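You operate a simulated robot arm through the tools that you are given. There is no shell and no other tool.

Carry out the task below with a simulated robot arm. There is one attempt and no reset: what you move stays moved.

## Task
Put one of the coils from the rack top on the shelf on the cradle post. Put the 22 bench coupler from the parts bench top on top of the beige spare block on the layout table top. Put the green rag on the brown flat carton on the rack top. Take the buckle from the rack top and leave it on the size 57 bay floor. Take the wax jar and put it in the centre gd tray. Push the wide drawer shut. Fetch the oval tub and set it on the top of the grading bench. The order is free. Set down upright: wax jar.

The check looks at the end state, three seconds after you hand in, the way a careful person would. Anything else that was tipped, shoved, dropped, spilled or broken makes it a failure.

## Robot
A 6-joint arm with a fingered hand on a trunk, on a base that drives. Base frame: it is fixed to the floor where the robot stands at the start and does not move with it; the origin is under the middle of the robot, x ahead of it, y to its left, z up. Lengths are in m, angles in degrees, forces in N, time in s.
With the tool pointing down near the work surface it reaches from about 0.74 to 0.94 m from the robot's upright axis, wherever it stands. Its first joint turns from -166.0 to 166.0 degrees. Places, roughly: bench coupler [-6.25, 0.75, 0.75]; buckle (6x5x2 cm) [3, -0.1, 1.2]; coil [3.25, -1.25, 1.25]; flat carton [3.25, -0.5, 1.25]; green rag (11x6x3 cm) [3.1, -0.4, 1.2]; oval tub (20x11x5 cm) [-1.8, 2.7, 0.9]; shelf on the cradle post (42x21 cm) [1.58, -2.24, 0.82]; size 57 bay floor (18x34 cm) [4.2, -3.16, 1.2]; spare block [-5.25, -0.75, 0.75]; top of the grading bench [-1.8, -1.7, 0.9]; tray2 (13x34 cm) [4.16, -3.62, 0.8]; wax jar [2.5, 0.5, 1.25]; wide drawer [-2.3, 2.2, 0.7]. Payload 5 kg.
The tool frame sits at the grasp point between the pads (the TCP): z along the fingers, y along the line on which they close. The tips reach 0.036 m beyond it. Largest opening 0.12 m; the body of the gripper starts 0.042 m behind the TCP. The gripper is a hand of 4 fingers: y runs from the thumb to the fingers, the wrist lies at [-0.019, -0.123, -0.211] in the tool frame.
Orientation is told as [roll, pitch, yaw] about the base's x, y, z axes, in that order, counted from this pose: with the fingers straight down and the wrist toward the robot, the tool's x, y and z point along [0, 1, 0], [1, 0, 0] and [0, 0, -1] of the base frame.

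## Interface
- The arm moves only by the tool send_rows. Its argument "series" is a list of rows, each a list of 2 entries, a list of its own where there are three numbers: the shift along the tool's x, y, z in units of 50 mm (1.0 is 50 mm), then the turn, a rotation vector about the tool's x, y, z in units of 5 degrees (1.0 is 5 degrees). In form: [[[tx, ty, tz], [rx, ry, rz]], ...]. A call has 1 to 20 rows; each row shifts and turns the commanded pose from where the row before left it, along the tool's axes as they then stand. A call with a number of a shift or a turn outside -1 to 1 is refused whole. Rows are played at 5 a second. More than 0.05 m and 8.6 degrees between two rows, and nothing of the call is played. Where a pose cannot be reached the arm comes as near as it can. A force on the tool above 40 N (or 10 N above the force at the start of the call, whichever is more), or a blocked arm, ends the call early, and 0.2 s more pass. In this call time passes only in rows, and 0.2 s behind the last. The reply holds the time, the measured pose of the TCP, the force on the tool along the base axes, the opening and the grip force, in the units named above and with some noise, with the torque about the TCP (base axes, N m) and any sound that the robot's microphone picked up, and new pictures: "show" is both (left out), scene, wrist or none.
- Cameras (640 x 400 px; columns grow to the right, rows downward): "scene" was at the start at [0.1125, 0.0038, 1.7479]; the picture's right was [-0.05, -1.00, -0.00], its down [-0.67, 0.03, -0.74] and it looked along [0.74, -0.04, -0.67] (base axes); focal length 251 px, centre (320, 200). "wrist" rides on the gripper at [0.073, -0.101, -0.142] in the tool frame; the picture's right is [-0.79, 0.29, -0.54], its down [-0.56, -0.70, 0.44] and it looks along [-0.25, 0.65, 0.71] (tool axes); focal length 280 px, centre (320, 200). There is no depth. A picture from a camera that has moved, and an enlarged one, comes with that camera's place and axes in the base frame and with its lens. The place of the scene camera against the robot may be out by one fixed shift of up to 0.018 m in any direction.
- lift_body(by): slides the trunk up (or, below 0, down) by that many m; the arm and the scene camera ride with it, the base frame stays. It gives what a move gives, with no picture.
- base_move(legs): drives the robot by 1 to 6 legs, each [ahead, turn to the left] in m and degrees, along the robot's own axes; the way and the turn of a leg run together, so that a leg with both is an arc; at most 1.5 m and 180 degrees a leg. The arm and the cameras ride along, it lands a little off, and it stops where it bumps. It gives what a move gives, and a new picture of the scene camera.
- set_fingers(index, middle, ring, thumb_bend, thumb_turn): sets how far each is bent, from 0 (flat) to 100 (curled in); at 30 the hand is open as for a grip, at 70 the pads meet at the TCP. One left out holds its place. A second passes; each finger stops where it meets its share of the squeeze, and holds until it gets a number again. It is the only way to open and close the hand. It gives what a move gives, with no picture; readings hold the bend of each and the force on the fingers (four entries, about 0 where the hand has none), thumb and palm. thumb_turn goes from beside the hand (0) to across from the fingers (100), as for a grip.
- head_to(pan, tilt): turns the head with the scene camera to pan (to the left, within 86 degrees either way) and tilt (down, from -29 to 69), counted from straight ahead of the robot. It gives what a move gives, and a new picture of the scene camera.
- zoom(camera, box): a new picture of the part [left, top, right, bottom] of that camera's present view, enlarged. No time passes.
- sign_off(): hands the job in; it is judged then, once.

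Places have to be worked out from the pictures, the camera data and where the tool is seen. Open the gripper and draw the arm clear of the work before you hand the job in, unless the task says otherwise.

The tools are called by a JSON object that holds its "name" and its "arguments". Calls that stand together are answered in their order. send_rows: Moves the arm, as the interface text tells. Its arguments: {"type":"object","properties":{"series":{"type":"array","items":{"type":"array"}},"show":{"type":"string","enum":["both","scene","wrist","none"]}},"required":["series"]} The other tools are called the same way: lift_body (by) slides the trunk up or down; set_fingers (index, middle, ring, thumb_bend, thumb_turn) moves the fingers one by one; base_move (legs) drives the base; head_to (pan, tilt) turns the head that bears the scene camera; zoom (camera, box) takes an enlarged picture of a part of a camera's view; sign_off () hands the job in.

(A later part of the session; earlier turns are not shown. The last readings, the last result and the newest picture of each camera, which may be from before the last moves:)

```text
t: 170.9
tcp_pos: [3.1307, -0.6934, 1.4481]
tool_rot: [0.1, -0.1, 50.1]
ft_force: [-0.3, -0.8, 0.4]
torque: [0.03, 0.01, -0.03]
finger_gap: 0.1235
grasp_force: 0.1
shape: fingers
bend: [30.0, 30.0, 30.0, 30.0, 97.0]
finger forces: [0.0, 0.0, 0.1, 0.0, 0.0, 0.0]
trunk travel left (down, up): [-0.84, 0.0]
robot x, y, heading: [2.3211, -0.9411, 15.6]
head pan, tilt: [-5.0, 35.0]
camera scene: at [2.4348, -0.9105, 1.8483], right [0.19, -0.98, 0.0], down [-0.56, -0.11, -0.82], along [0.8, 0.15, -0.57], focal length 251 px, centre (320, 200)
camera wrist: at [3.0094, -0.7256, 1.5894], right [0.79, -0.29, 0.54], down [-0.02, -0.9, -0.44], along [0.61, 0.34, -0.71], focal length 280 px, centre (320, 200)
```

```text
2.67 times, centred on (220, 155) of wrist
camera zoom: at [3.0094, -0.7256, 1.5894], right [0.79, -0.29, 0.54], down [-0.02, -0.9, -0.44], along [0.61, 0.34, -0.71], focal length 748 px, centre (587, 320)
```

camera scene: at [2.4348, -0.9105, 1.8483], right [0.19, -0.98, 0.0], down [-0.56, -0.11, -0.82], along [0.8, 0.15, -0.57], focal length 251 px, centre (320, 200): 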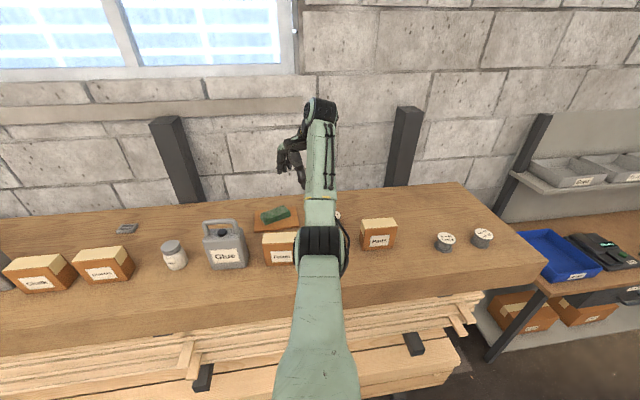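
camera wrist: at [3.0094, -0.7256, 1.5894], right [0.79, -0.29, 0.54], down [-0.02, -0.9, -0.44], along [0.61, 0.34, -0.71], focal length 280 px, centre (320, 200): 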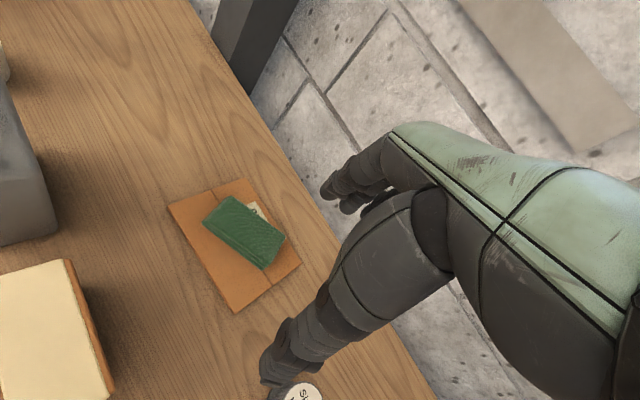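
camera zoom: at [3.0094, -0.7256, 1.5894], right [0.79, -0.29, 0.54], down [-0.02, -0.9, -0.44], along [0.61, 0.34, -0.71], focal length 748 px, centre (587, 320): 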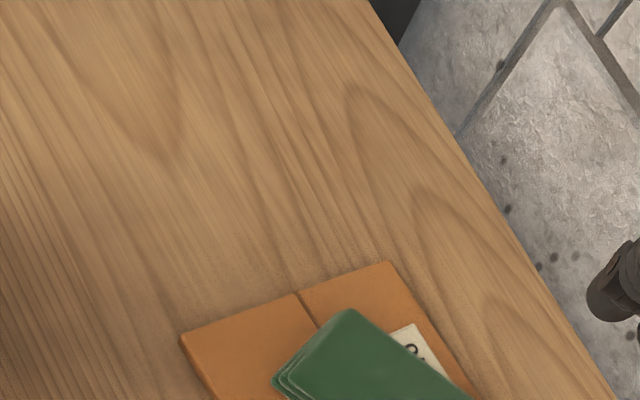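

Rag done. Next is the right-hand coil at about (3.19, −1.36). I back off, drive along the rack to L≈−2.2, face it, and straighten the hand's yaw.

{"name": "base_move", "arguments": {"legs": [[-0.45, 0], [0, -90], [0.65, 0], [0, 90]]}}

{"name": "send_rows", "arguments": {"series": [[[0, 0, 0], [0, 0, 1]], [[0, 0, 0], [0, 0, 1]], [[0, 0, 0], [0, 0, 1]], [[0, 0, 0], [0, 0, 1]], [[0, 0, 0], [0, 0, 1]], [[0, 0, 0], [0, 0, 1]], [[0, 0, 0], [0, 0, 0.8]]], "show": "scene"}}

```text
t: 186.6
tcp_pos: [2.869, -1.4373, 1.4463]
tool_rot: [-0.1, -0.1, 50.8]
ft_force: [0.5, 0.5, -1.4]
torque: [-0.01, 0.0, -0.01]
finger_gap: 0.1229
grasp_force: 0.0
shape: fingers
bend: [30.0, 30.0, 30.0, 30.0, 97.0]
finger forces: [0.0, 0.0, 0.1, 0.0, 0.0, 0.0]
trunk travel left (down, up): [-0.84, 0.0]
robot x, y, heading: [2.0614, -1.6985, 16.4]
head pan, tilt: [-5.0, 35.0]
camera scene: at [2.1757, -1.6637, 1.8482], right [0.2, -0.98, 0.0], down [-0.56, -0.11, -0.82], along [0.8, 0.16, -0.57], focal length 251 px, centre (320, 200)
```

scene: 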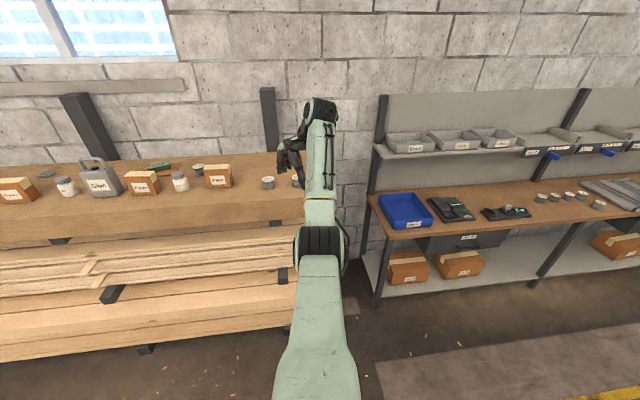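

```text
t: 188.2
tcp_pos: [2.8677, -1.4371, 1.4463]
tool_rot: [0.0, -0.1, 16.8]
ft_force: [-0.5, 0.8, 0.5]
torque: [-0.02, 0.04, -0.02]
finger_gap: 0.1235
grasp_force: 0.1
shape: fingers
bend: [30.0, 30.0, 30.0, 30.0, 97.0]
finger forces: [0.0, 0.0, 0.2, 0.1, 0.0, 0.0]
trunk travel left (down, up): [-0.84, 0.0]
robot x, y, heading: [2.0606, -1.7002, 16.5]
head pan, tilt: [-5.0, 35.0]
camera scene: at [2.1755, -1.6633, 1.8483], right [0.2, -0.98, 0.0], down [-0.56, -0.11, -0.82], along [0.8, 0.16, -0.57], focal length 251 px, centre (320, 200)
```

scene: 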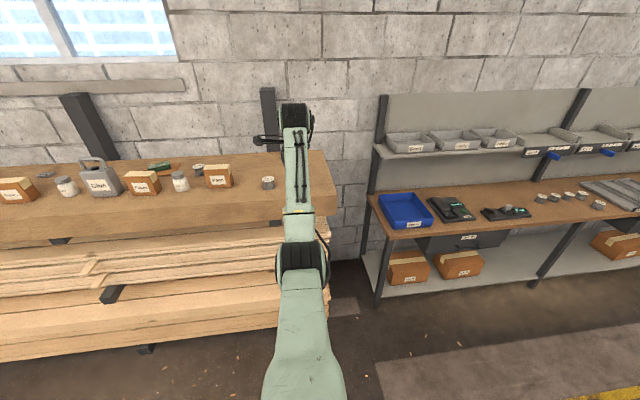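

I drive 0.3 m closer and take the wrist view over the coils.

{"name": "base_move", "arguments": {"legs": [[0.3, 0]]}}

{"name": "zoom", "arguments": {"camera": "wrist", "box": [0, 0, 640, 400]}}

```text
t: 190.4
tcp_pos: [3.1551, -1.3509, 1.4479]
tool_rot: [0.0, -0.2, 16.8]
ft_force: [-0.2, 0.4, 0.4]
torque: [0.0, -0.03, -0.01]
finger_gap: 0.1232
grasp_force: 0.0
shape: fingers
bend: [30.0, 30.0, 30.0, 30.0, 97.0]
finger forces: [0.0, 0.1, 0.0, 0.0, 0.0, 0.1]
trunk travel left (down, up): [-0.84, 0.0]
robot x, y, heading: [2.3504, -1.6103, 16.6]
head pan, tilt: [-5.0, 35.0]
camera scene: at [2.4612, -1.5789, 1.8484], right [0.2, -0.98, 0.0], down [-0.56, -0.11, -0.82], along [0.8, 0.16, -0.57], focal length 251 px, centre (320, 200)
```

scene: 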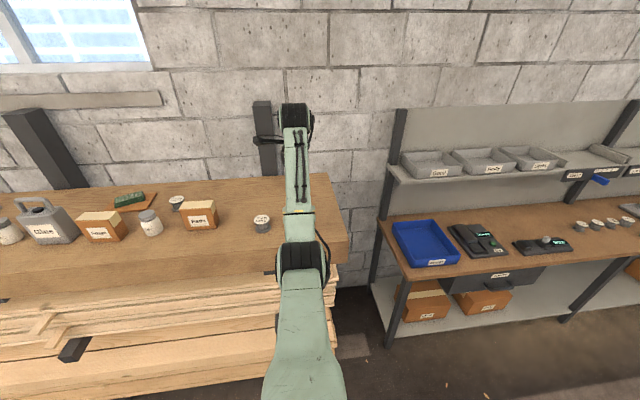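

```text
1.00 times, centred on (320, 200) of wrist (not enlarged: the box is as wide or as high as the picture)
camera zoom: at [3.0359, -1.3129, 1.5898], right [0.5, -0.67, 0.54], down [-0.51, -0.74, -0.45], along [0.7, -0.05, -0.71], focal length 280 px, centre (320, 200)
```

zoom: 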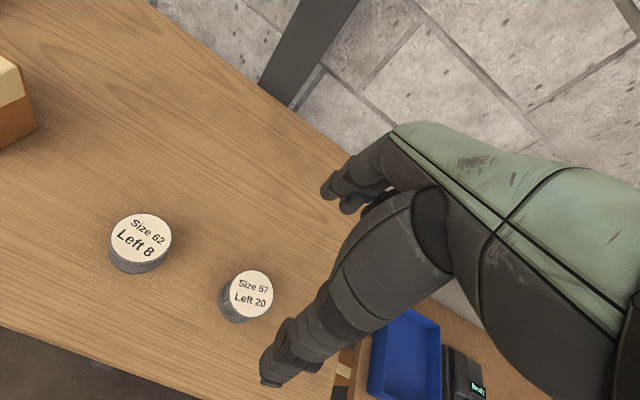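

I zoom on the visible coil to learn its height.

{"name": "zoom", "arguments": {"camera": "scene", "box": [230, 195, 300, 245]}}

{"name": "zoom", "arguments": {"camera": "wrist", "box": [90, 190, 330, 340]}}

```text
8.00 times, centred on (265, 220) of scene
camera zoom: at [2.4612, -1.5789, 1.8484], right [0.2, -0.98, 0.0], down [-0.56, -0.11, -0.82], along [0.8, 0.16, -0.57], focal length 2008 px, centre (760, 40)
```

zoom: 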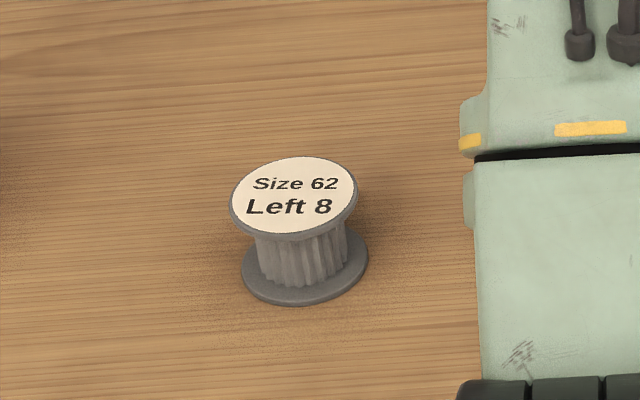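

```text
2.67 times, centred on (210, 265) of wrist
camera zoom: at [3.0359, -1.3129, 1.5898], right [0.5, -0.67, 0.54], down [-0.51, -0.74, -0.45], along [0.7, -0.05, -0.71], focal length 748 px, centre (613, 27)
```

zoom: 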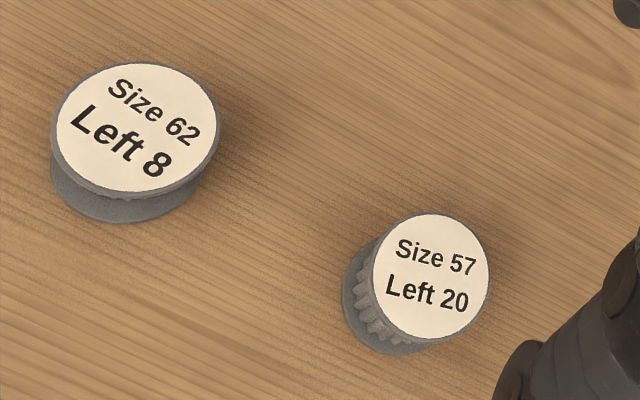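

The coil is a flanged spool about 5.5 cm wide and 4 cm tall at (3.1725, −1.358). I move above it and descend to z≈1.30, then check.

{"name": "send_rows", "arguments": {"series": [[[-0.236, 0.292, 0.4], [0, 0, 0]], [[0, 0, 0.8], [0, 0, 0]], [[0, 0, 0.8], [0, 0, 0]], [[0, 0, 0.8], [0, 0, 0]]], "show": "wrist"}}

```text
t: 191.4
tcp_pos: [3.1756, -1.3596, 1.3077]
tool_rot: [0.0, -0.1, 16.9]
ft_force: [-0.5, -0.5, 0.8]
torque: [0.01, 0.0, -0.01]
finger_gap: 0.1231
grasp_force: 0.1
shape: fingers
bend: [30.0, 30.0, 30.0, 30.0, 97.0]
finger forces: [0.0, 0.1, 0.0, 0.0, 0.1, 0.0]
trunk travel left (down, up): [-0.84, 0.0]
robot x, y, heading: [2.3495, -1.6119, 16.6]
head pan, tilt: [-5.0, 35.0]
camera wrist: at [3.0568, -1.3207, 1.4487], right [0.5, -0.67, 0.54], down [-0.51, -0.74, -0.44], along [0.7, -0.05, -0.71], focal length 280 px, centre (320, 200)
```

wrist: 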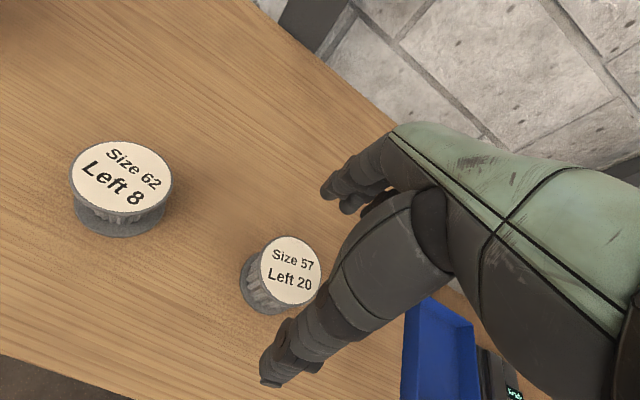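

Aligned within 4 mm. I descend to z≈1.245 and close the fingers.

{"name": "send_rows", "arguments": {"series": [[[0.06, 0, 0.5], [0, 0, 0]], [[0, 0, 0.4], [0, 0, 0]], [[0, 0, 0.34], [0, 0, 0]]], "show": "none"}}

{"name": "set_fingers", "arguments": {"index": 50, "middle": 50, "ring": 50, "thumb_bend": 50}}

{"name": "set_fingers", "arguments": {"index": 66, "middle": 66, "ring": 66, "thumb_bend": 66}}

{"name": "zoom", "arguments": {"camera": "wrist", "box": [160, 150, 480, 350]}}

```text
t: 192.2
tcp_pos: [3.1728, -1.3559, 1.2448]
tool_rot: [0.0, -0.1, 16.9]
ft_force: [-0.8, 0.6, -0.1]
torque: [0.0, -0.02, 0.01]
finger_gap: 0.1232
grasp_force: 0.2
shape: fingers
bend: [30.0, 30.0, 30.0, 30.0, 97.0]
finger forces: [0.0, 0.0, 0.0, 0.0, 0.0, 0.0]
trunk travel left (down, up): [-0.84, 0.0]
robot x, y, heading: [2.3467, -1.6099, 16.4]
head pan, tilt: [-5.0, 35.0]
```

```text
t: 193.2
tcp_pos: [3.1723, -1.3559, 1.2444]
tool_rot: [0.0, -0.1, 17.0]
ft_force: [0.2, -0.2, -0.2]
torque: [0.03, -0.05, 0.01]
finger_gap: 0.0652
grasp_force: 0.1
shape: fingers
bend: [50.0, 50.0, 50.0, 50.0, 97.0]
finger forces: [0.2, 0.5, 0.1, 0.0, 0.0, 0.0]
trunk travel left (down, up): [-0.84, 0.0]
robot x, y, heading: [2.3484, -1.6124, 16.7]
head pan, tilt: [-5.0, 35.0]
```

```text
t: 194.2
tcp_pos: [3.1742, -1.3562, 1.2454]
tool_rot: [0.0, -0.2, 16.9]
ft_force: [1.9, 1.0, 1.8]
torque: [0.02, -0.19, 0.05]
finger_gap: 0.0547
grasp_force: 18.6
shape: fingers
bend: [55.0, 57.0, 65.0, 55.0, 96.0]
finger forces: [9.2, 10.2, 0.6, 0.1, 18.6, 0.1]
trunk travel left (down, up): [-0.84, 0.0]
robot x, y, heading: [2.3482, -1.6139, 16.2]
head pan, tilt: [-5.0, 35.0]
```

```text
2.00 times, centred on (320, 250) of wrist
camera zoom: at [3.0552, -1.3162, 1.387], right [0.5, -0.67, 0.54], down [-0.51, -0.74, -0.44], along [0.7, -0.05, -0.71], focal length 561 px, centre (320, 100)
```

zoom: 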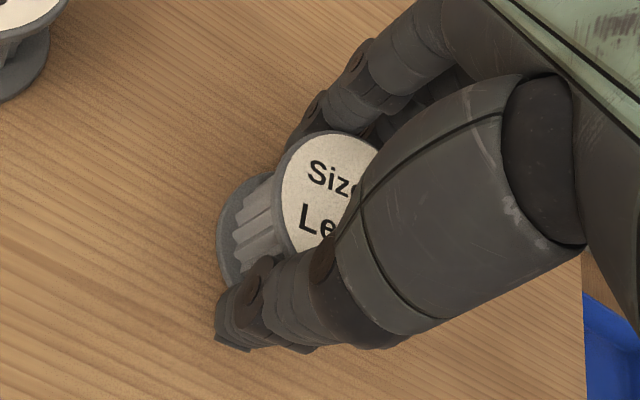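

The coil is gripped at 18.6 N. I lift it and confirm the hold.

{"name": "send_rows", "arguments": {"series": [[[0, 0, -0.2], [0, 0, 0]], [[0, 0, -0.5], [0, 0, 0]], [[0, 0, -0.8], [0, 0, 0]], [[0, 0, -0.8], [0, 0, 0]], [[0, 0, -0.8], [0, 0, 0]]]}}

```text
t: 195.4
tcp_pos: [3.1717, -1.3553, 1.4003]
tool_rot: [0.0, -0.1, 16.9]
ft_force: [-0.3, 0.1, -4.1]
torque: [0.05, -0.02, -0.01]
finger_gap: 0.0544
grasp_force: 18.2
shape: fingers
bend: [55.0, 58.0, 66.0, 55.0, 96.0]
finger forces: [8.8, 8.9, 0.3, 0.0, 18.5, 0.0]
trunk travel left (down, up): [-0.84, 0.0]
robot x, y, heading: [2.3479, -1.6116, 16.5]
head pan, tilt: [-5.0, 35.0]
camera scene: at [2.4627, -1.5784, 1.8482], right [0.2, -0.98, 0.0], down [-0.56, -0.11, -0.82], along [0.8, 0.16, -0.57], focal length 251 px, centre (320, 200)
camera wrist: at [3.0534, -1.3161, 1.5425], right [0.5, -0.67, 0.54], down [-0.51, -0.74, -0.44], along [0.7, -0.05, -0.71], focal length 280 px, centre (320, 200)
```

scene: 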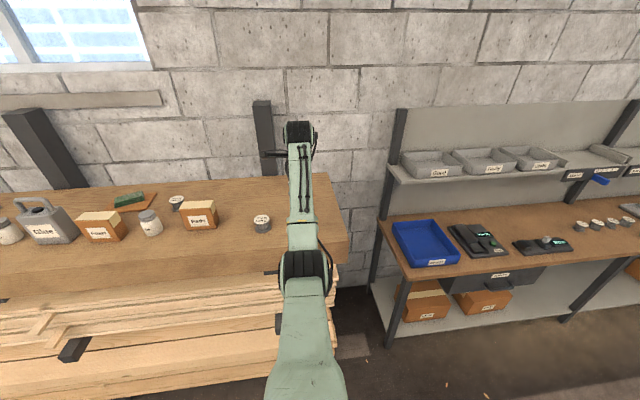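
wrist: 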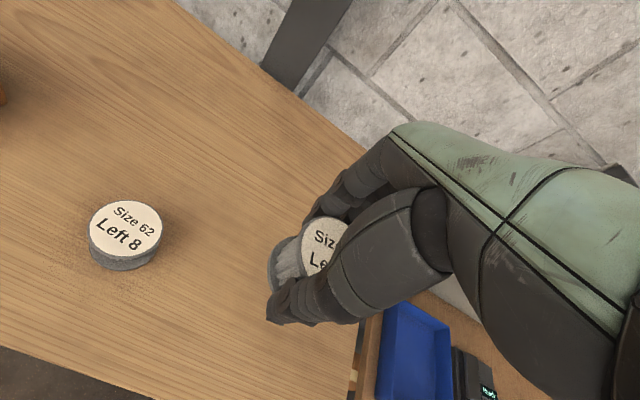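

The coil is held (~4 N). I back off and turn around toward the cradle post shelf at (1.58, −2.24).

{"name": "base_move", "arguments": {"legs": [[-0.15, 0], [0, -90], [0.39, 0], [0, -60]]}}

{"name": "head_to", "arguments": {"pan": -20, "tilt": 40}}

```text
t: 206.7
tcp_pos: [1.7476, -2.6752, 1.3996]
tool_rot: [0.0, -0.2, -131.9]
ft_force: [0.1, -0.1, -2.7]
torque: [0.0, -0.02, 0.02]
finger_gap: 0.0534
grasp_force: 17.1
shape: fingers
bend: [56.0, 58.0, 66.0, 55.0, 96.0]
finger forces: [8.7, 8.5, 0.2, 0.1, 17.3, 0.0]
trunk travel left (down, up): [-0.84, 0.0]
robot x, y, heading: [2.321, -2.0266, -132.4]
head pan, tilt: [-5.0, 35.0]
camera scene: at [2.2347, -2.1027, 1.8482], right [-0.68, 0.74, 0.0], down [0.42, 0.39, -0.82], along [-0.6, -0.55, -0.57], focal length 251 px, centre (320, 200)
```

scene: 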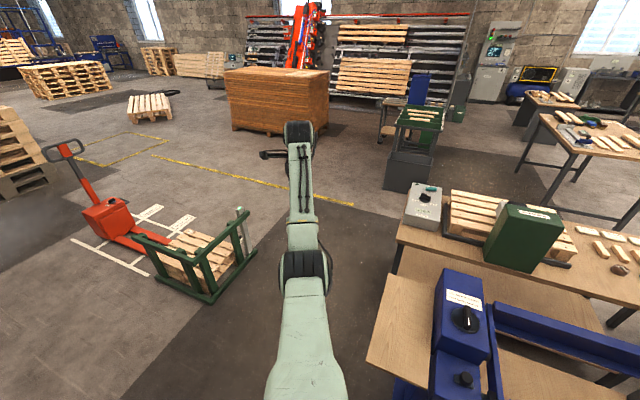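

```text
t: 207.5
tcp_pos: [1.749, -2.6748, 1.3994]
tool_rot: [0.0, -0.1, -132.0]
ft_force: [-0.1, 0.4, -3.9]
torque: [0.0, -0.02, -0.01]
finger_gap: 0.0537
grasp_force: 17.4
shape: fingers
bend: [56.0, 58.0, 66.0, 55.0, 96.0]
finger forces: [8.5, 8.3, 0.2, 0.0, 17.4, 0.1]
trunk travel left (down, up): [-0.84, 0.0]
robot x, y, heading: [2.3207, -2.0289, -132.2]
head pan, tilt: [-20.0, 40.0]
camera scene: at [2.2238, -2.0822, 1.8407], right [-0.46, 0.89, 0.0], down [0.57, 0.3, -0.77], along [-0.68, -0.36, -0.64], focal length 251 px, centre (320, 200)
```

scene: 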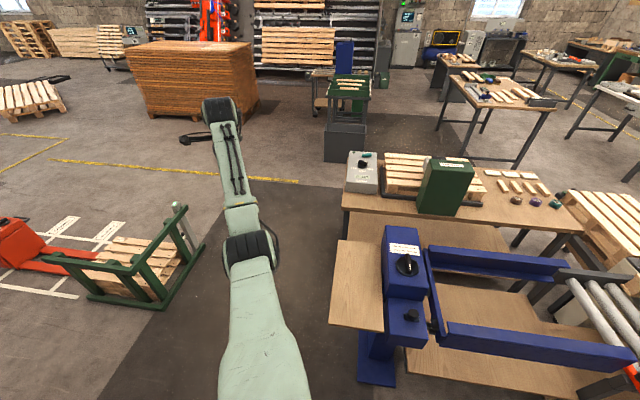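

The shelf plate spans roughly F 0.66–1.10, L −2.69 to −2.48, left of the blue post. I finish the turn and back up 0.1 m so the coil hovers over its middle.

{"name": "base_move", "arguments": {"legs": [[0, -31.5], [-0.1, 0]]}}

{"name": "head_to", "arguments": {"pan": 0, "tilt": 45}}

{"name": "zoom", "arguments": {"camera": "wrist", "box": [0, 0, 640, 400]}}

```text
t: 210.4
tcp_pos: [1.591, -2.2575, 1.3992]
tool_rot: [0.0, 0.1, -163.2]
ft_force: [-0.4, 0.4, -3.6]
torque: [-0.03, 0.04, 0.02]
finger_gap: 0.0536
grasp_force: 17.3
shape: fingers
bend: [56.0, 58.0, 66.0, 55.0, 96.0]
finger forces: [8.6, 8.4, 0.2, 0.0, 17.2, 0.1]
trunk travel left (down, up): [-0.84, 0.0]
robot x, y, heading: [2.4131, -2.003, -163.6]
head pan, tilt: [-20.0, 40.0]
camera scene: at [2.2991, -1.9953, 1.8405], right [0.06, 1.0, 0.0], down [0.64, -0.04, -0.77], along [-0.76, 0.05, -0.64], focal length 251 px, centre (320, 200)
```

scene: 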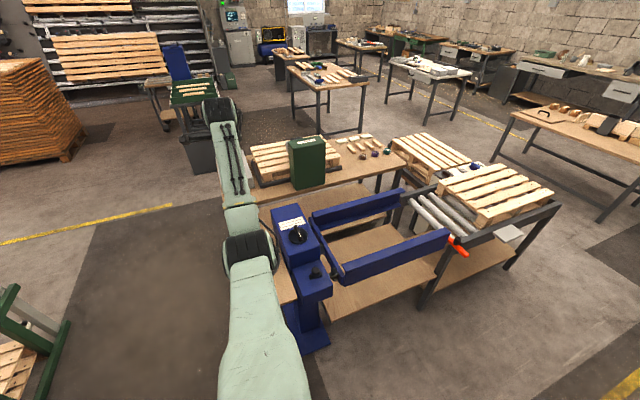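

```text
t: 211.3
tcp_pos: [1.5933, -2.2567, 1.4009]
tool_rot: [0.0, -0.1, -163.2]
ft_force: [0.3, 1.1, -3.1]
torque: [-0.06, 0.01, -0.02]
finger_gap: 0.0532
grasp_force: 16.9
shape: fingers
bend: [56.0, 58.0, 66.0, 55.0, 96.0]
finger forces: [8.6, 8.4, 0.2, 0.1, 17.4, 0.1]
trunk travel left (down, up): [-0.84, 0.0]
robot x, y, heading: [2.4153, -2.0041, -163.6]
head pan, tilt: [0.0, 45.0]
camera scene: at [2.3094, -2.0231, 1.8335], right [-0.28, 0.96, 0.0], down [0.68, 0.2, -0.71], along [-0.68, -0.2, -0.71], focal length 251 px, centre (320, 200)
```

scene: 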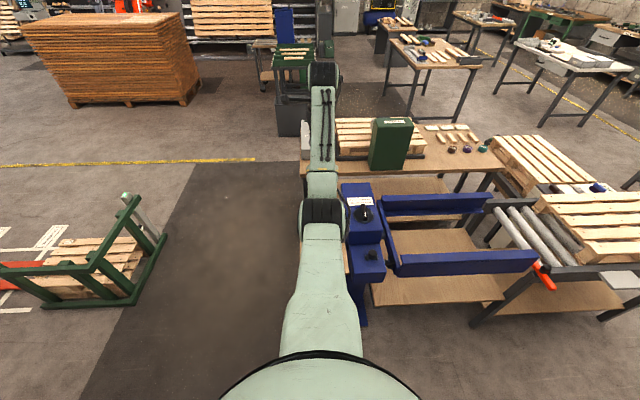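

```text
1.00 times, centred on (320, 200) of wrist (not enlarged: the box is as wide or as high as the picture)
camera zoom: at [1.7112, -2.2971, 1.5426], right [-0.5, 0.67, 0.54], down [0.51, 0.74, -0.44], along [-0.7, 0.05, -0.71], focal length 280 px, centre (320, 200)
```

zoom: 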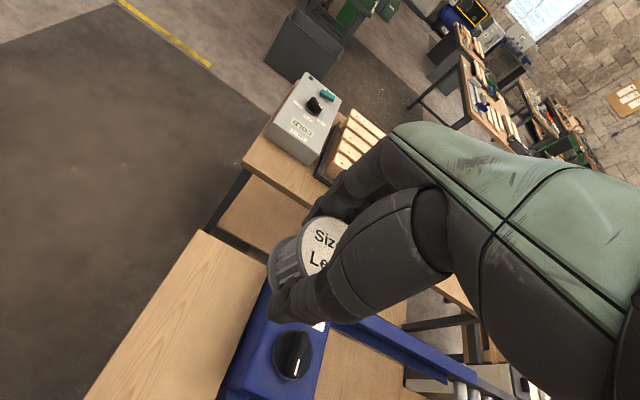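

The TCP is above the plate's middle, about 9 cm from its free edge and 12 cm from the post. I lower the trunk 0.4 m and check.

{"name": "lift_body", "arguments": {"by": -0.4}}

{"name": "send_rows", "arguments": {"series": [[[0, 0, 0], [0, 0, 0]]]}}

```text
t: 215.1
tcp_pos: [1.5921, -2.2557, 0.9992]
tool_rot: [0.0, 0.0, -163.2]
ft_force: [0.2, -0.8, -3.8]
torque: [-0.01, 0.02, 0.02]
finger_gap: 0.0534
grasp_force: 17.4
shape: fingers
bend: [56.0, 58.0, 66.0, 55.0, 96.0]
finger forces: [8.6, 8.4, 0.1, 0.0, 17.3, 0.0]
trunk travel left (down, up): [-0.44, 0.4]
robot x, y, heading: [2.4171, -1.9988, -163.7]
head pan, tilt: [0.0, 45.0]
```

```text
t: 215.5
tcp_pos: [1.5928, -2.2557, 0.9992]
tool_rot: [-0.1, 0.0, -163.2]
ft_force: [0.5, -0.2, -3.7]
torque: [-0.04, 0.04, 0.01]
finger_gap: 0.0534
grasp_force: 17.6
shape: fingers
bend: [56.0, 58.0, 66.0, 55.0, 96.0]
finger forces: [8.6, 8.5, 0.2, 0.1, 17.3, 0.0]
trunk travel left (down, up): [-0.44, 0.4]
robot x, y, heading: [2.4171, -1.9998, -163.5]
head pan, tilt: [0.0, 45.0]
camera scene: at [2.3081, -2.0235, 1.4334], right [-0.28, 0.96, 0.0], down [0.68, 0.2, -0.71], along [-0.68, -0.2, -0.71], focal length 251 px, centre (320, 200)
camera wrist: at [1.7101, -2.2974, 1.1418], right [-0.5, 0.67, 0.54], down [0.51, 0.74, -0.44], along [-0.7, 0.05, -0.71], focal length 280 px, centre (320, 200)
```

scene: 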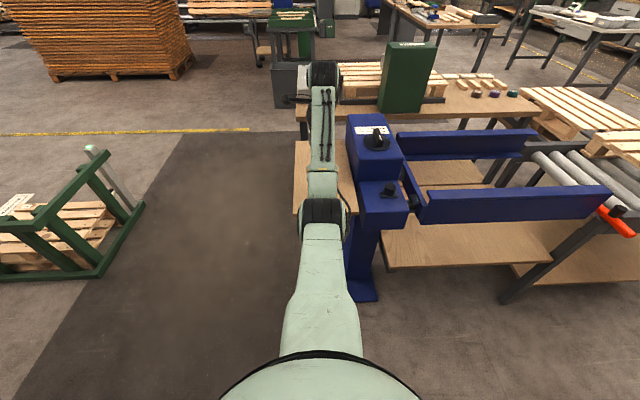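
wrist: 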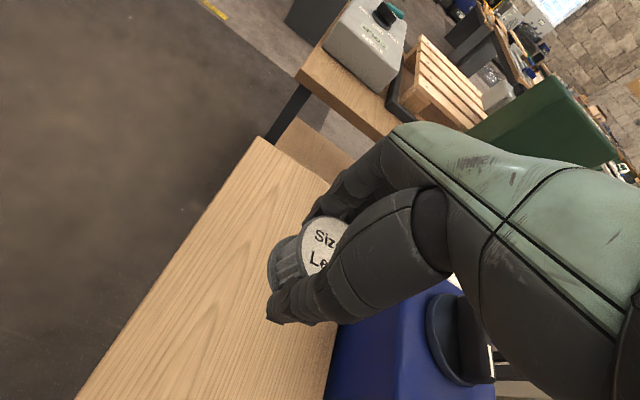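

The plate edge, post and coil are visible; I shift 1.5 cm away from the post and lower the coil to just above the plate.

{"name": "send_rows", "arguments": {"series": [[[0.3, 0, 0.4], [0, 0, 0]], [[0, 0, 0.8], [0, 0, 0]], [[0, 0, 0.8], [0, 0, 0]], [[0, 0, 0.4], [0, 0, 0]]]}}

```text
t: 216.5
tcp_pos: [1.5966, -2.2717, 0.8789]
tool_rot: [0.0, -0.1, -163.2]
ft_force: [0.1, 0.3, -3.4]
torque: [-0.02, -0.02, 0.01]
finger_gap: 0.0535
grasp_force: 17.2
shape: fingers
bend: [56.0, 58.0, 66.0, 55.0, 96.0]
finger forces: [8.6, 8.3, 0.3, 0.1, 17.0, 0.1]
trunk travel left (down, up): [-0.44, 0.4]
robot x, y, heading: [2.4159, -2.0062, -163.6]
head pan, tilt: [0.0, 45.0]
camera scene: at [2.3079, -2.0233, 1.4334], right [-0.28, 0.96, 0.0], down [0.68, 0.2, -0.71], along [-0.68, -0.2, -0.71], focal length 251 px, centre (320, 200)
camera wrist: at [1.7143, -2.3123, 1.0209], right [-0.5, 0.67, 0.54], down [0.51, 0.74, -0.44], along [-0.7, 0.05, -0.71], focal length 280 px, centre (320, 200)
```

scene: 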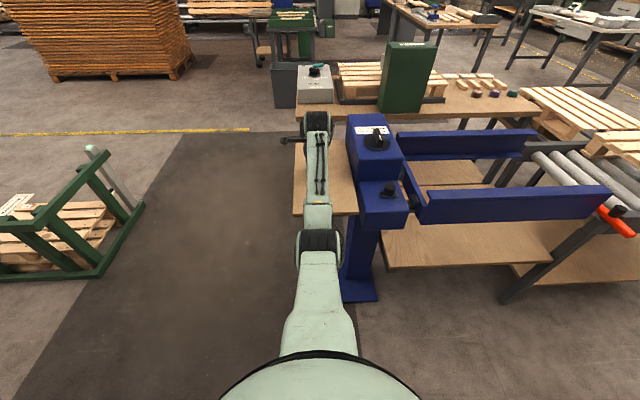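
wrist: 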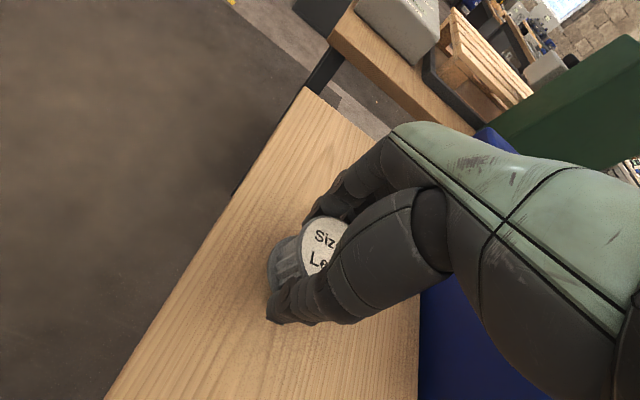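

Over the plate; I lower in small steps until contact.

{"name": "send_rows", "arguments": {"series": [[[0, 0, 0.2], [0, 0, 0]], [[0, 0, 0.1], [0, 0, 0]]], "show": "none"}}

{"name": "send_rows", "arguments": {"series": [[[0, 0, 0.08], [0, 0, 0]]], "show": "none"}}

{"name": "send_rows", "arguments": {"series": [[[0, 0, 0.06], [0, 0, 0]]], "show": "none"}}

```text
t: 217.1
tcp_pos: [1.5966, -2.2711, 0.8657]
tool_rot: [0.0, -0.2, -163.2]
ft_force: [-0.2, -0.7, -0.2]
torque: [0.05, 0.11, 0.04]
finger_gap: 0.0534
grasp_force: 18.0
shape: fingers
bend: [56.0, 58.0, 66.0, 55.0, 96.0]
finger forces: [8.8, 8.9, 0.3, 0.1, 17.6, 0.0]
trunk travel left (down, up): [-0.44, 0.4]
robot x, y, heading: [2.4163, -1.9988, -163.4]
head pan, tilt: [0.0, 45.0]
```

```text
t: 217.5
tcp_pos: [1.5975, -2.2708, 0.8638]
tool_rot: [-0.1, -0.4, -163.2]
ft_force: [0.2, -1.2, 11.0]
torque: [0.03, 0.34, 0.04]
finger_gap: 0.0531
grasp_force: 19.7
shape: fingers
bend: [56.0, 58.0, 66.0, 55.0, 96.0]
finger forces: [9.2, 10.6, 0.2, 0.1, 19.4, 0.0]
trunk travel left (down, up): [-0.44, 0.4]
robot x, y, heading: [2.4175, -2.0011, -163.6]
head pan, tilt: [0.0, 45.0]
```

```text
t: 217.9
tcp_pos: [1.5988, -2.2706, 0.864]
tool_rot: [0.0, -0.6, -163.1]
ft_force: [-3.0, -3.1, 22.1]
torque: [0.0, 0.27, 0.05]
finger_gap: 0.0531
grasp_force: 20.5
shape: fingers
bend: [56.0, 58.0, 66.0, 56.0, 96.0]
finger forces: [10.7, 11.4, 0.2, 0.0, 18.9, 0.1]
trunk travel left (down, up): [-0.44, 0.4]
robot x, y, heading: [2.4186, -2.0025, -163.6]
head pan, tilt: [0.0, 45.0]
```

Contact established (22 N). I relieve 6 mm and open the fingers.

{"name": "send_rows", "arguments": {"series": [[[0, 0, -0.12], [0, 0, 0]]], "show": "none"}}

{"name": "set_fingers", "arguments": {"index": 50, "middle": 50, "ring": 50, "thumb_bend": 49}}

{"name": "set_fingers", "arguments": {"index": 30, "middle": 30, "ring": 30, "thumb_bend": 30}}

{"name": "send_rows", "arguments": {"series": [[[0, 0, -0.4], [0, 0, 0]], [[0, 0, -0.8], [0, 0, 0]], [[0, 0, -0.8], [0, 0, 0]], [[0, 0, -0.8], [0, 0, 0]]]}}

```text
t: 218.3
tcp_pos: [1.598, -2.2719, 0.8636]
tool_rot: [0.0, -0.1, -163.2]
ft_force: [-3.8, -2.8, 11.0]
torque: [-0.07, 0.52, 0.06]
finger_gap: 0.0531
grasp_force: 19.7
shape: fingers
bend: [56.0, 58.0, 66.0, 56.0, 96.0]
finger forces: [10.9, 11.3, 0.3, 0.0, 18.2, 0.0]
trunk travel left (down, up): [-0.44, 0.4]
robot x, y, heading: [2.4175, -1.9989, -163.3]
head pan, tilt: [0.0, 45.0]
```

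```text
t: 219.3
tcp_pos: [1.5974, -2.2705, 0.8635]
tool_rot: [0.0, 0.0, -163.2]
ft_force: [1.1, -0.1, -0.1]
torque: [-0.01, 0.04, -0.01]
finger_gap: 0.066
grasp_force: 0.2
shape: fingers
bend: [50.0, 50.0, 50.0, 49.0, 97.0]
finger forces: [0.0, 0.0, 0.0, 0.0, 1.0, 0.1]
trunk travel left (down, up): [-0.44, 0.4]
robot x, y, heading: [2.4168, -1.9996, -163.3]
head pan, tilt: [0.0, 45.0]
```

```text
t: 220.3
tcp_pos: [1.5976, -2.2706, 0.8638]
tool_rot: [0.0, -0.1, -163.3]
ft_force: [0.3, -0.6, 0.1]
torque: [-0.02, 0.0, 0.03]
finger_gap: 0.1229
grasp_force: 0.0
shape: fingers
bend: [30.0, 30.0, 30.0, 30.0, 97.0]
finger forces: [0.0, 0.0, 0.0, 0.0, 0.0, 0.1]
trunk travel left (down, up): [-0.44, 0.4]
robot x, y, heading: [2.42, -2.0041, -163.5]
head pan, tilt: [0.0, 45.0]
```

```text
t: 221.3
tcp_pos: [1.598, -2.2721, 1.0044]
tool_rot: [0.0, -0.1, -163.2]
ft_force: [0.1, 0.2, 0.0]
torque: [0.0, 0.05, 0.0]
finger_gap: 0.1231
grasp_force: 0.1
shape: fingers
bend: [30.0, 30.0, 30.0, 30.0, 97.0]
finger forces: [0.0, 0.1, 0.0, 0.0, 0.0, 0.0]
trunk travel left (down, up): [-0.44, 0.4]
robot x, y, heading: [2.4192, -2.0006, -163.6]
head pan, tilt: [0.0, 45.0]
camera scene: at [2.3095, -2.0231, 1.4334], right [-0.28, 0.96, 0.0], down [0.68, 0.2, -0.71], along [-0.68, -0.2, -0.71], focal length 251 px, centre (320, 200)
camera wrist: at [1.7156, -2.3125, 1.1463], right [-0.5, 0.67, 0.54], down [0.51, 0.74, -0.44], along [-0.7, 0.05, -0.71], focal length 280 px, centre (320, 200)
```

scene: 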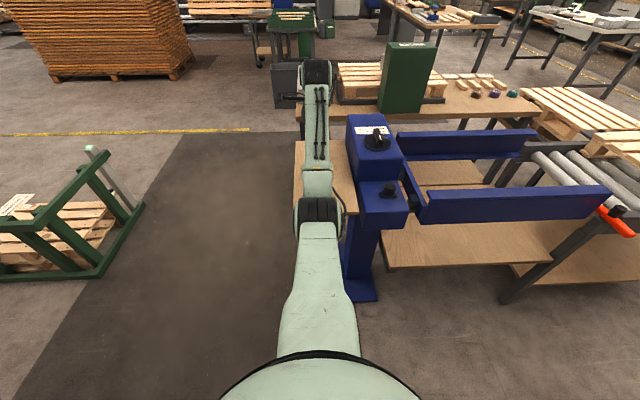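
wrist: 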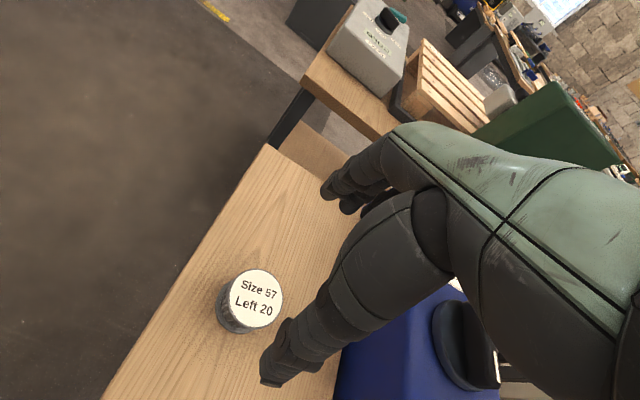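

The coil stands on the shelf plate. Now back for the buckle: I raise the trunk, and drive along the aisle to L≈−0.91 facing the rack.

{"name": "lift_body", "arguments": {"by": 0.4}}

{"name": "base_move", "arguments": {"legs": [[0, -82], [1.5, 0], [0.2, 0], [0, -98.3]]}}

{"name": "head_to", "arguments": {"pan": 0, "tilt": 35}}

```text
t: 225.1
tcp_pos: [1.598, -2.2715, 1.4032]
tool_rot: [0.0, -0.1, -163.3]
ft_force: [-0.1, -0.6, -0.5]
torque: [-0.03, -0.01, -0.01]
finger_gap: 0.1235
grasp_force: 0.0
shape: fingers
bend: [30.0, 30.0, 30.0, 30.0, 97.0]
finger forces: [0.0, 0.0, 0.1, 0.1, 0.0, 0.0]
trunk travel left (down, up): [-0.84, 0.0]
robot x, y, heading: [2.4151, -1.9979, -163.5]
head pan, tilt: [0.0, 45.0]
```

```text
t: 243.6
tcp_pos: [2.5188, -0.1685, 1.4034]
tool_rot: [0.0, -0.1, 17.9]
ft_force: [0.0, -0.1, 0.3]
torque: [-0.01, 0.02, 0.0]
finger_gap: 0.1232
grasp_force: 0.1
shape: fingers
bend: [30.0, 30.0, 30.0, 30.0, 97.0]
finger forces: [0.0, 0.0, 0.0, 0.1, 0.0, 0.0]
trunk travel left (down, up): [-0.84, 0.0]
robot x, y, heading: [1.7079, -0.454, 17.5]
head pan, tilt: [0.0, 45.0]
camera scene: at [1.8103, -0.4121, 1.8334], right [0.3, -0.95, 0.0], down [-0.67, -0.21, -0.71], along [0.67, 0.21, -0.71], focal length 251 px, centre (320, 200)
```

scene: 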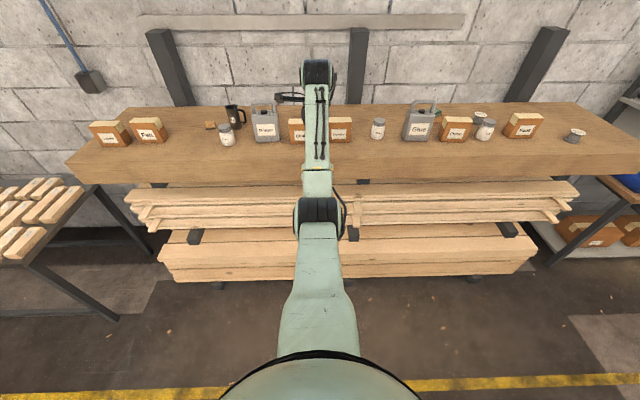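

```text
t: 244.4
tcp_pos: [2.5195, -0.1681, 1.4036]
tool_rot: [0.1, -0.1, 17.9]
ft_force: [-0.3, -1.1, -0.2]
torque: [-0.02, 0.03, 0.03]
finger_gap: 0.1233
grasp_force: 0.1
shape: fingers
bend: [30.0, 30.0, 30.0, 30.0, 97.0]
finger forces: [0.1, 0.1, 0.1, 0.0, 0.0, 0.0]
trunk travel left (down, up): [-0.84, 0.0]
robot x, y, heading: [1.705, -0.4533, 17.5]
head pan, tilt: [0.0, 35.0]
camera scene: at [1.8168, -0.4103, 1.8482], right [0.3, -0.95, 0.0], down [-0.55, -0.17, -0.82], along [0.78, 0.25, -0.57], focal length 251 px, centre (320, 200)
```

scene: 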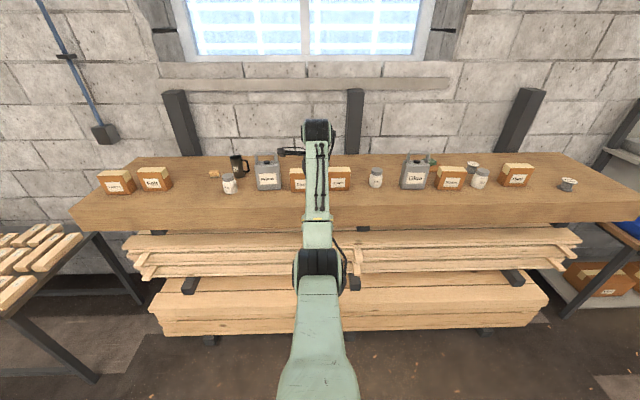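

I raise the hand slightly and drive 0.42 m in, over the low cartons, to view the buckle from the wrist.

{"name": "send_rows", "arguments": {"series": [[[-0.4, 0, -0.8], [0, 0, 0]]], "show": "none"}}

{"name": "base_move", "arguments": {"legs": [[0.42, 0]]}}

{"name": "zoom", "arguments": {"camera": "wrist", "box": [0, 0, 640, 400]}}

```text
t: 244.8
tcp_pos: [2.5247, -0.189, 1.4439]
tool_rot: [0.1, 0.0, 17.9]
ft_force: [0.0, -0.7, 0.4]
torque: [-0.03, 0.02, 0.0]
finger_gap: 0.1234
grasp_force: 0.1
shape: fingers
bend: [30.0, 30.0, 30.0, 30.0, 97.0]
finger forces: [0.0, 0.1, 0.1, 0.0, 0.1, 0.0]
trunk travel left (down, up): [-0.84, 0.0]
robot x, y, heading: [1.7039, -0.4551, 17.6]
head pan, tilt: [0.0, 35.0]
```

```text
t: 247.5
tcp_pos: [2.9215, -0.0614, 1.4441]
tool_rot: [0.0, -0.2, 17.9]
ft_force: [0.2, -0.6, 0.6]
torque: [-0.02, -0.03, -0.01]
finger_gap: 0.1234
grasp_force: 0.0
shape: fingers
bend: [30.0, 30.0, 30.0, 30.0, 97.0]
finger forces: [0.1, 0.0, 0.0, 0.0, 0.0, 0.0]
trunk travel left (down, up): [-0.84, 0.0]
robot x, y, heading: [2.1039, -0.3305, 17.5]
head pan, tilt: [0.0, 35.0]
camera scene: at [2.2123, -0.2852, 1.8484], right [0.3, -0.95, 0.0], down [-0.55, -0.17, -0.82], along [0.78, 0.25, -0.57], focal length 251 px, centre (320, 200)
```

scene: 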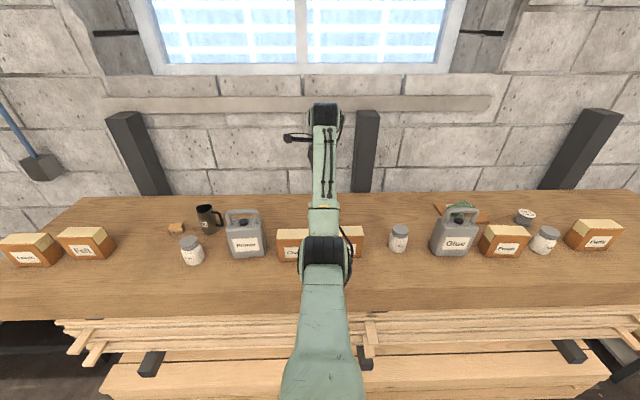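

```text
1.00 times, centred on (320, 200) of wrist (not enlarged: the box is as wide or as high as the picture)
camera zoom: at [2.8017, -0.0241, 1.5862], right [0.52, -0.66, 0.54], down [-0.49, -0.75, -0.44], along [0.7, -0.04, -0.71], focal length 280 px, centre (320, 200)
```

zoom: 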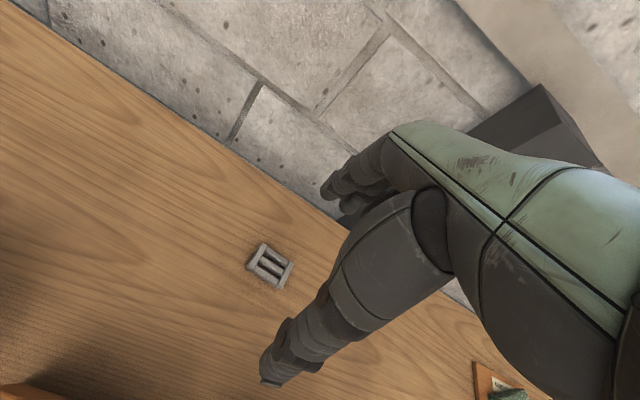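

I zoom on the buckle to get its orientation.

{"name": "zoom", "arguments": {"camera": "wrist", "box": [220, 220, 332, 290]}}

```text
5.71 times, centred on (276, 255) of wrist
camera zoom: at [2.8017, -0.0241, 1.5862], right [0.52, -0.66, 0.54], down [-0.49, -0.75, -0.44], along [0.7, -0.04, -0.71], focal length 1602 px, centre (571, -114)
```

zoom: 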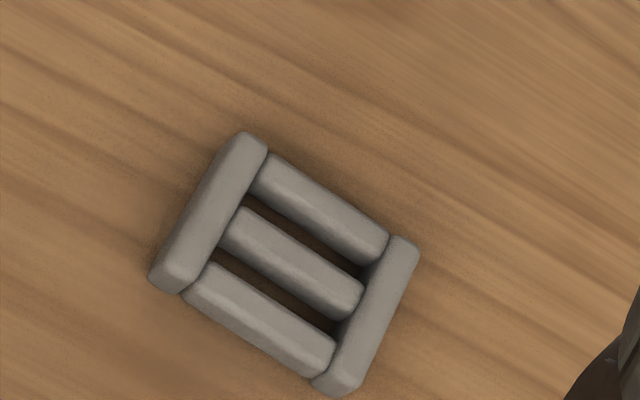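

The buckle centre is at (3.001, −0.063), its 5 cm side along the pinch direction. I creep 3 cm forward, move above and descend partway.

{"name": "base_move", "arguments": {"legs": [[0.03, 0]]}}

{"name": "send_rows", "arguments": {"series": [[[-0.52, 0.3, 0.5], [0, 0, 0]], [[0, 0.6, 0.7], [0, 0, 0]], [[0, 0, 0.8], [0, 0, 0]], [[0, 0, 0.8], [0, 0, 0]]]}}

```text
t: 248.4
tcp_pos: [2.9449, -0.0551, 1.4478]
tool_rot: [0.0, -0.3, 17.9]
ft_force: [-0.4, 0.0, 0.6]
torque: [0.01, -0.07, -0.01]
finger_gap: 0.1234
grasp_force: 0.1
shape: fingers
bend: [30.0, 30.0, 30.0, 30.0, 97.0]
finger forces: [0.0, 0.1, 0.0, 0.0, 0.0, 0.0]
trunk travel left (down, up): [-0.84, 0.0]
robot x, y, heading: [2.1296, -0.3192, 17.6]
head pan, tilt: [0.0, 35.0]
camera scene: at [2.2341, -0.2784, 1.8489], right [0.3, -0.95, 0.0], down [-0.54, -0.17, -0.82], along [0.78, 0.25, -0.57], focal length 251 px, centre (320, 200)
```

scene: 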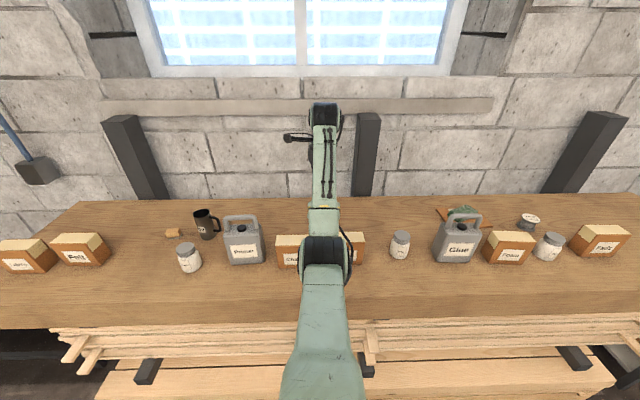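

```text
t: 249.4
tcp_pos: [3.0041, -0.0634, 1.3036]
tool_rot: [-0.1, -0.2, 17.9]
ft_force: [1.0, -0.7, 0.4]
torque: [0.0, 0.0, -0.02]
finger_gap: 0.1234
grasp_force: 0.0
shape: fingers
bend: [30.0, 30.0, 30.0, 30.0, 97.0]
finger forces: [0.0, 0.0, 0.1, 0.0, 0.1, 0.0]
trunk travel left (down, up): [-0.84, 0.0]
robot x, y, heading: [2.1322, -0.3181, 17.5]
head pan, tilt: [0.0, 35.0]
camera scene: at [2.2437, -0.277, 1.8482], right [0.3, -0.95, 0.0], down [-0.55, -0.17, -0.82], along [0.78, 0.25, -0.57], focal length 251 px, centre (320, 200)
camera wrist: at [2.8845, -0.0274, 1.4461], right [0.51, -0.66, 0.54], down [-0.49, -0.75, -0.45], along [0.7, -0.04, -0.71], focal length 280 px, centre (320, 200)
```

scene: 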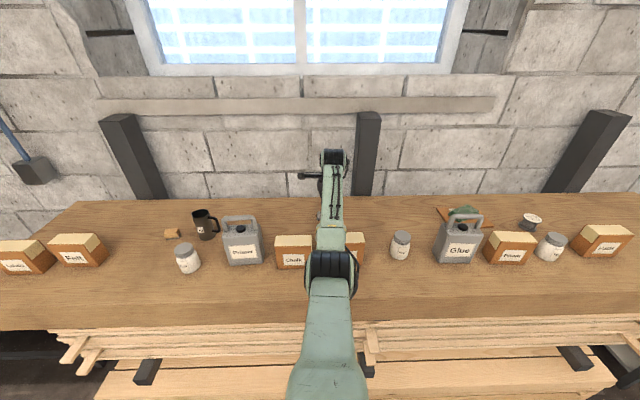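
wrist: 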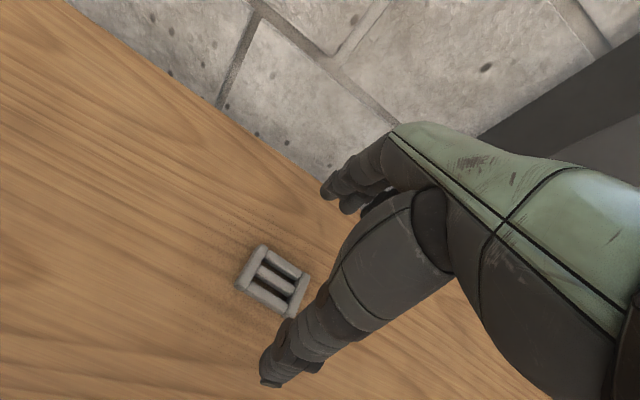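

Aligned within 4 mm. I descend to z≈1.240 (finger tips just above the wood) and close.

{"name": "send_rows", "arguments": {"series": [[[0.04, -0.04, 0.5], [0, 0, 0]], [[0, 0, 0.4], [0, 0, 0]], [[0, 0, 0.24], [0, 0, 0]], [[0, 0, 0.1], [0, 0, 0]]], "show": "wrist"}}

{"name": "set_fingers", "arguments": {"index": 50, "middle": 50, "ring": 50, "thumb_bend": 50}}

```text
t: 250.4
tcp_pos: [2.9997, -0.0621, 1.2418]
tool_rot: [0.0, -0.1, 18.0]
ft_force: [0.4, -0.7, -0.1]
torque: [-0.02, 0.0, -0.02]
finger_gap: 0.1233
grasp_force: 0.2
shape: fingers
bend: [30.0, 30.0, 30.0, 30.0, 97.0]
finger forces: [0.1, 0.0, 0.0, 0.1, 0.0, 0.1]
trunk travel left (down, up): [-0.84, 0.0]
robot x, y, heading: [2.1298, -0.3173, 17.6]
head pan, tilt: [0.0, 35.0]
camera wrist: at [2.8803, -0.0241, 1.3834], right [0.52, -0.66, 0.54], down [-0.49, -0.75, -0.44], along [0.7, -0.04, -0.71], focal length 280 px, centre (320, 200)
```

wrist: 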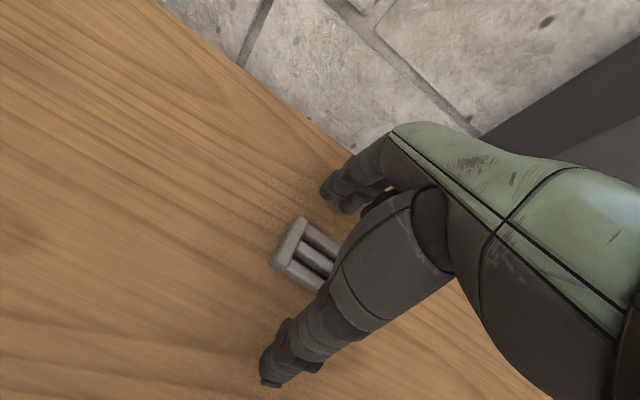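

```text
t: 251.4
tcp_pos: [3.0001, -0.0609, 1.2425]
tool_rot: [0.0, -0.2, 18.0]
ft_force: [0.2, 0.0, 1.6]
torque: [0.06, 0.01, -0.02]
finger_gap: 0.0649
grasp_force: 0.2
shape: fingers
bend: [50.0, 50.0, 50.0, 50.0, 97.0]
finger forces: [0.1, 0.6, 0.0, 0.0, 0.0, 0.0]
trunk travel left (down, up): [-0.84, 0.0]
robot x, y, heading: [2.1327, -0.322, 17.5]
head pan, tilt: [0.0, 35.0]
```

No firm contact yet at a 65 mm gap; I close further onto the 5 cm buckle.

{"name": "set_fingers", "arguments": {"index": 68, "middle": 68, "ring": 68, "thumb_bend": 68}}

{"name": "zoom", "arguments": {"camera": "wrist", "box": [220, 170, 420, 295]}}

```text
t: 252.4
tcp_pos: [3.0002, -0.0617, 1.2414]
tool_rot: [0.0, -0.1, 17.9]
ft_force: [0.0, -0.1, 1.1]
torque: [0.01, 0.03, -0.01]
finger_gap: 0.043
grasp_force: 14.9
shape: fingers
bend: [60.0, 64.0, 65.0, 57.0, 95.0]
finger forces: [7.6, 5.8, 2.5, 0.1, 15.5, 0.0]
trunk travel left (down, up): [-0.84, 0.0]
robot x, y, heading: [2.1328, -0.3213, 17.4]
head pan, tilt: [0.0, 35.0]
```

```text
3.20 times, centred on (320, 232) of wrist
camera zoom: at [2.8802, -0.0247, 1.384], right [0.52, -0.66, 0.54], down [-0.49, -0.75, -0.44], along [0.7, -0.04, -0.71], focal length 897 px, centre (320, 96)
```

zoom: 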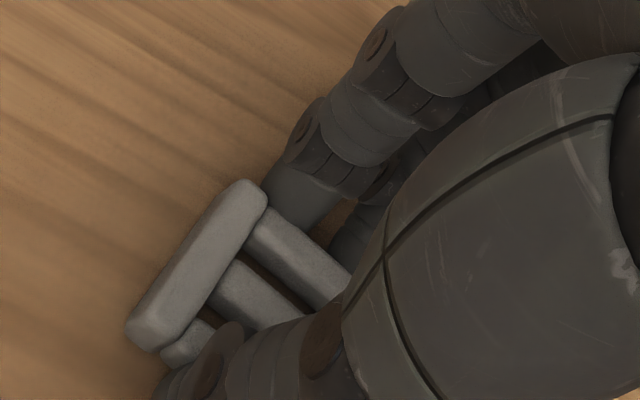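

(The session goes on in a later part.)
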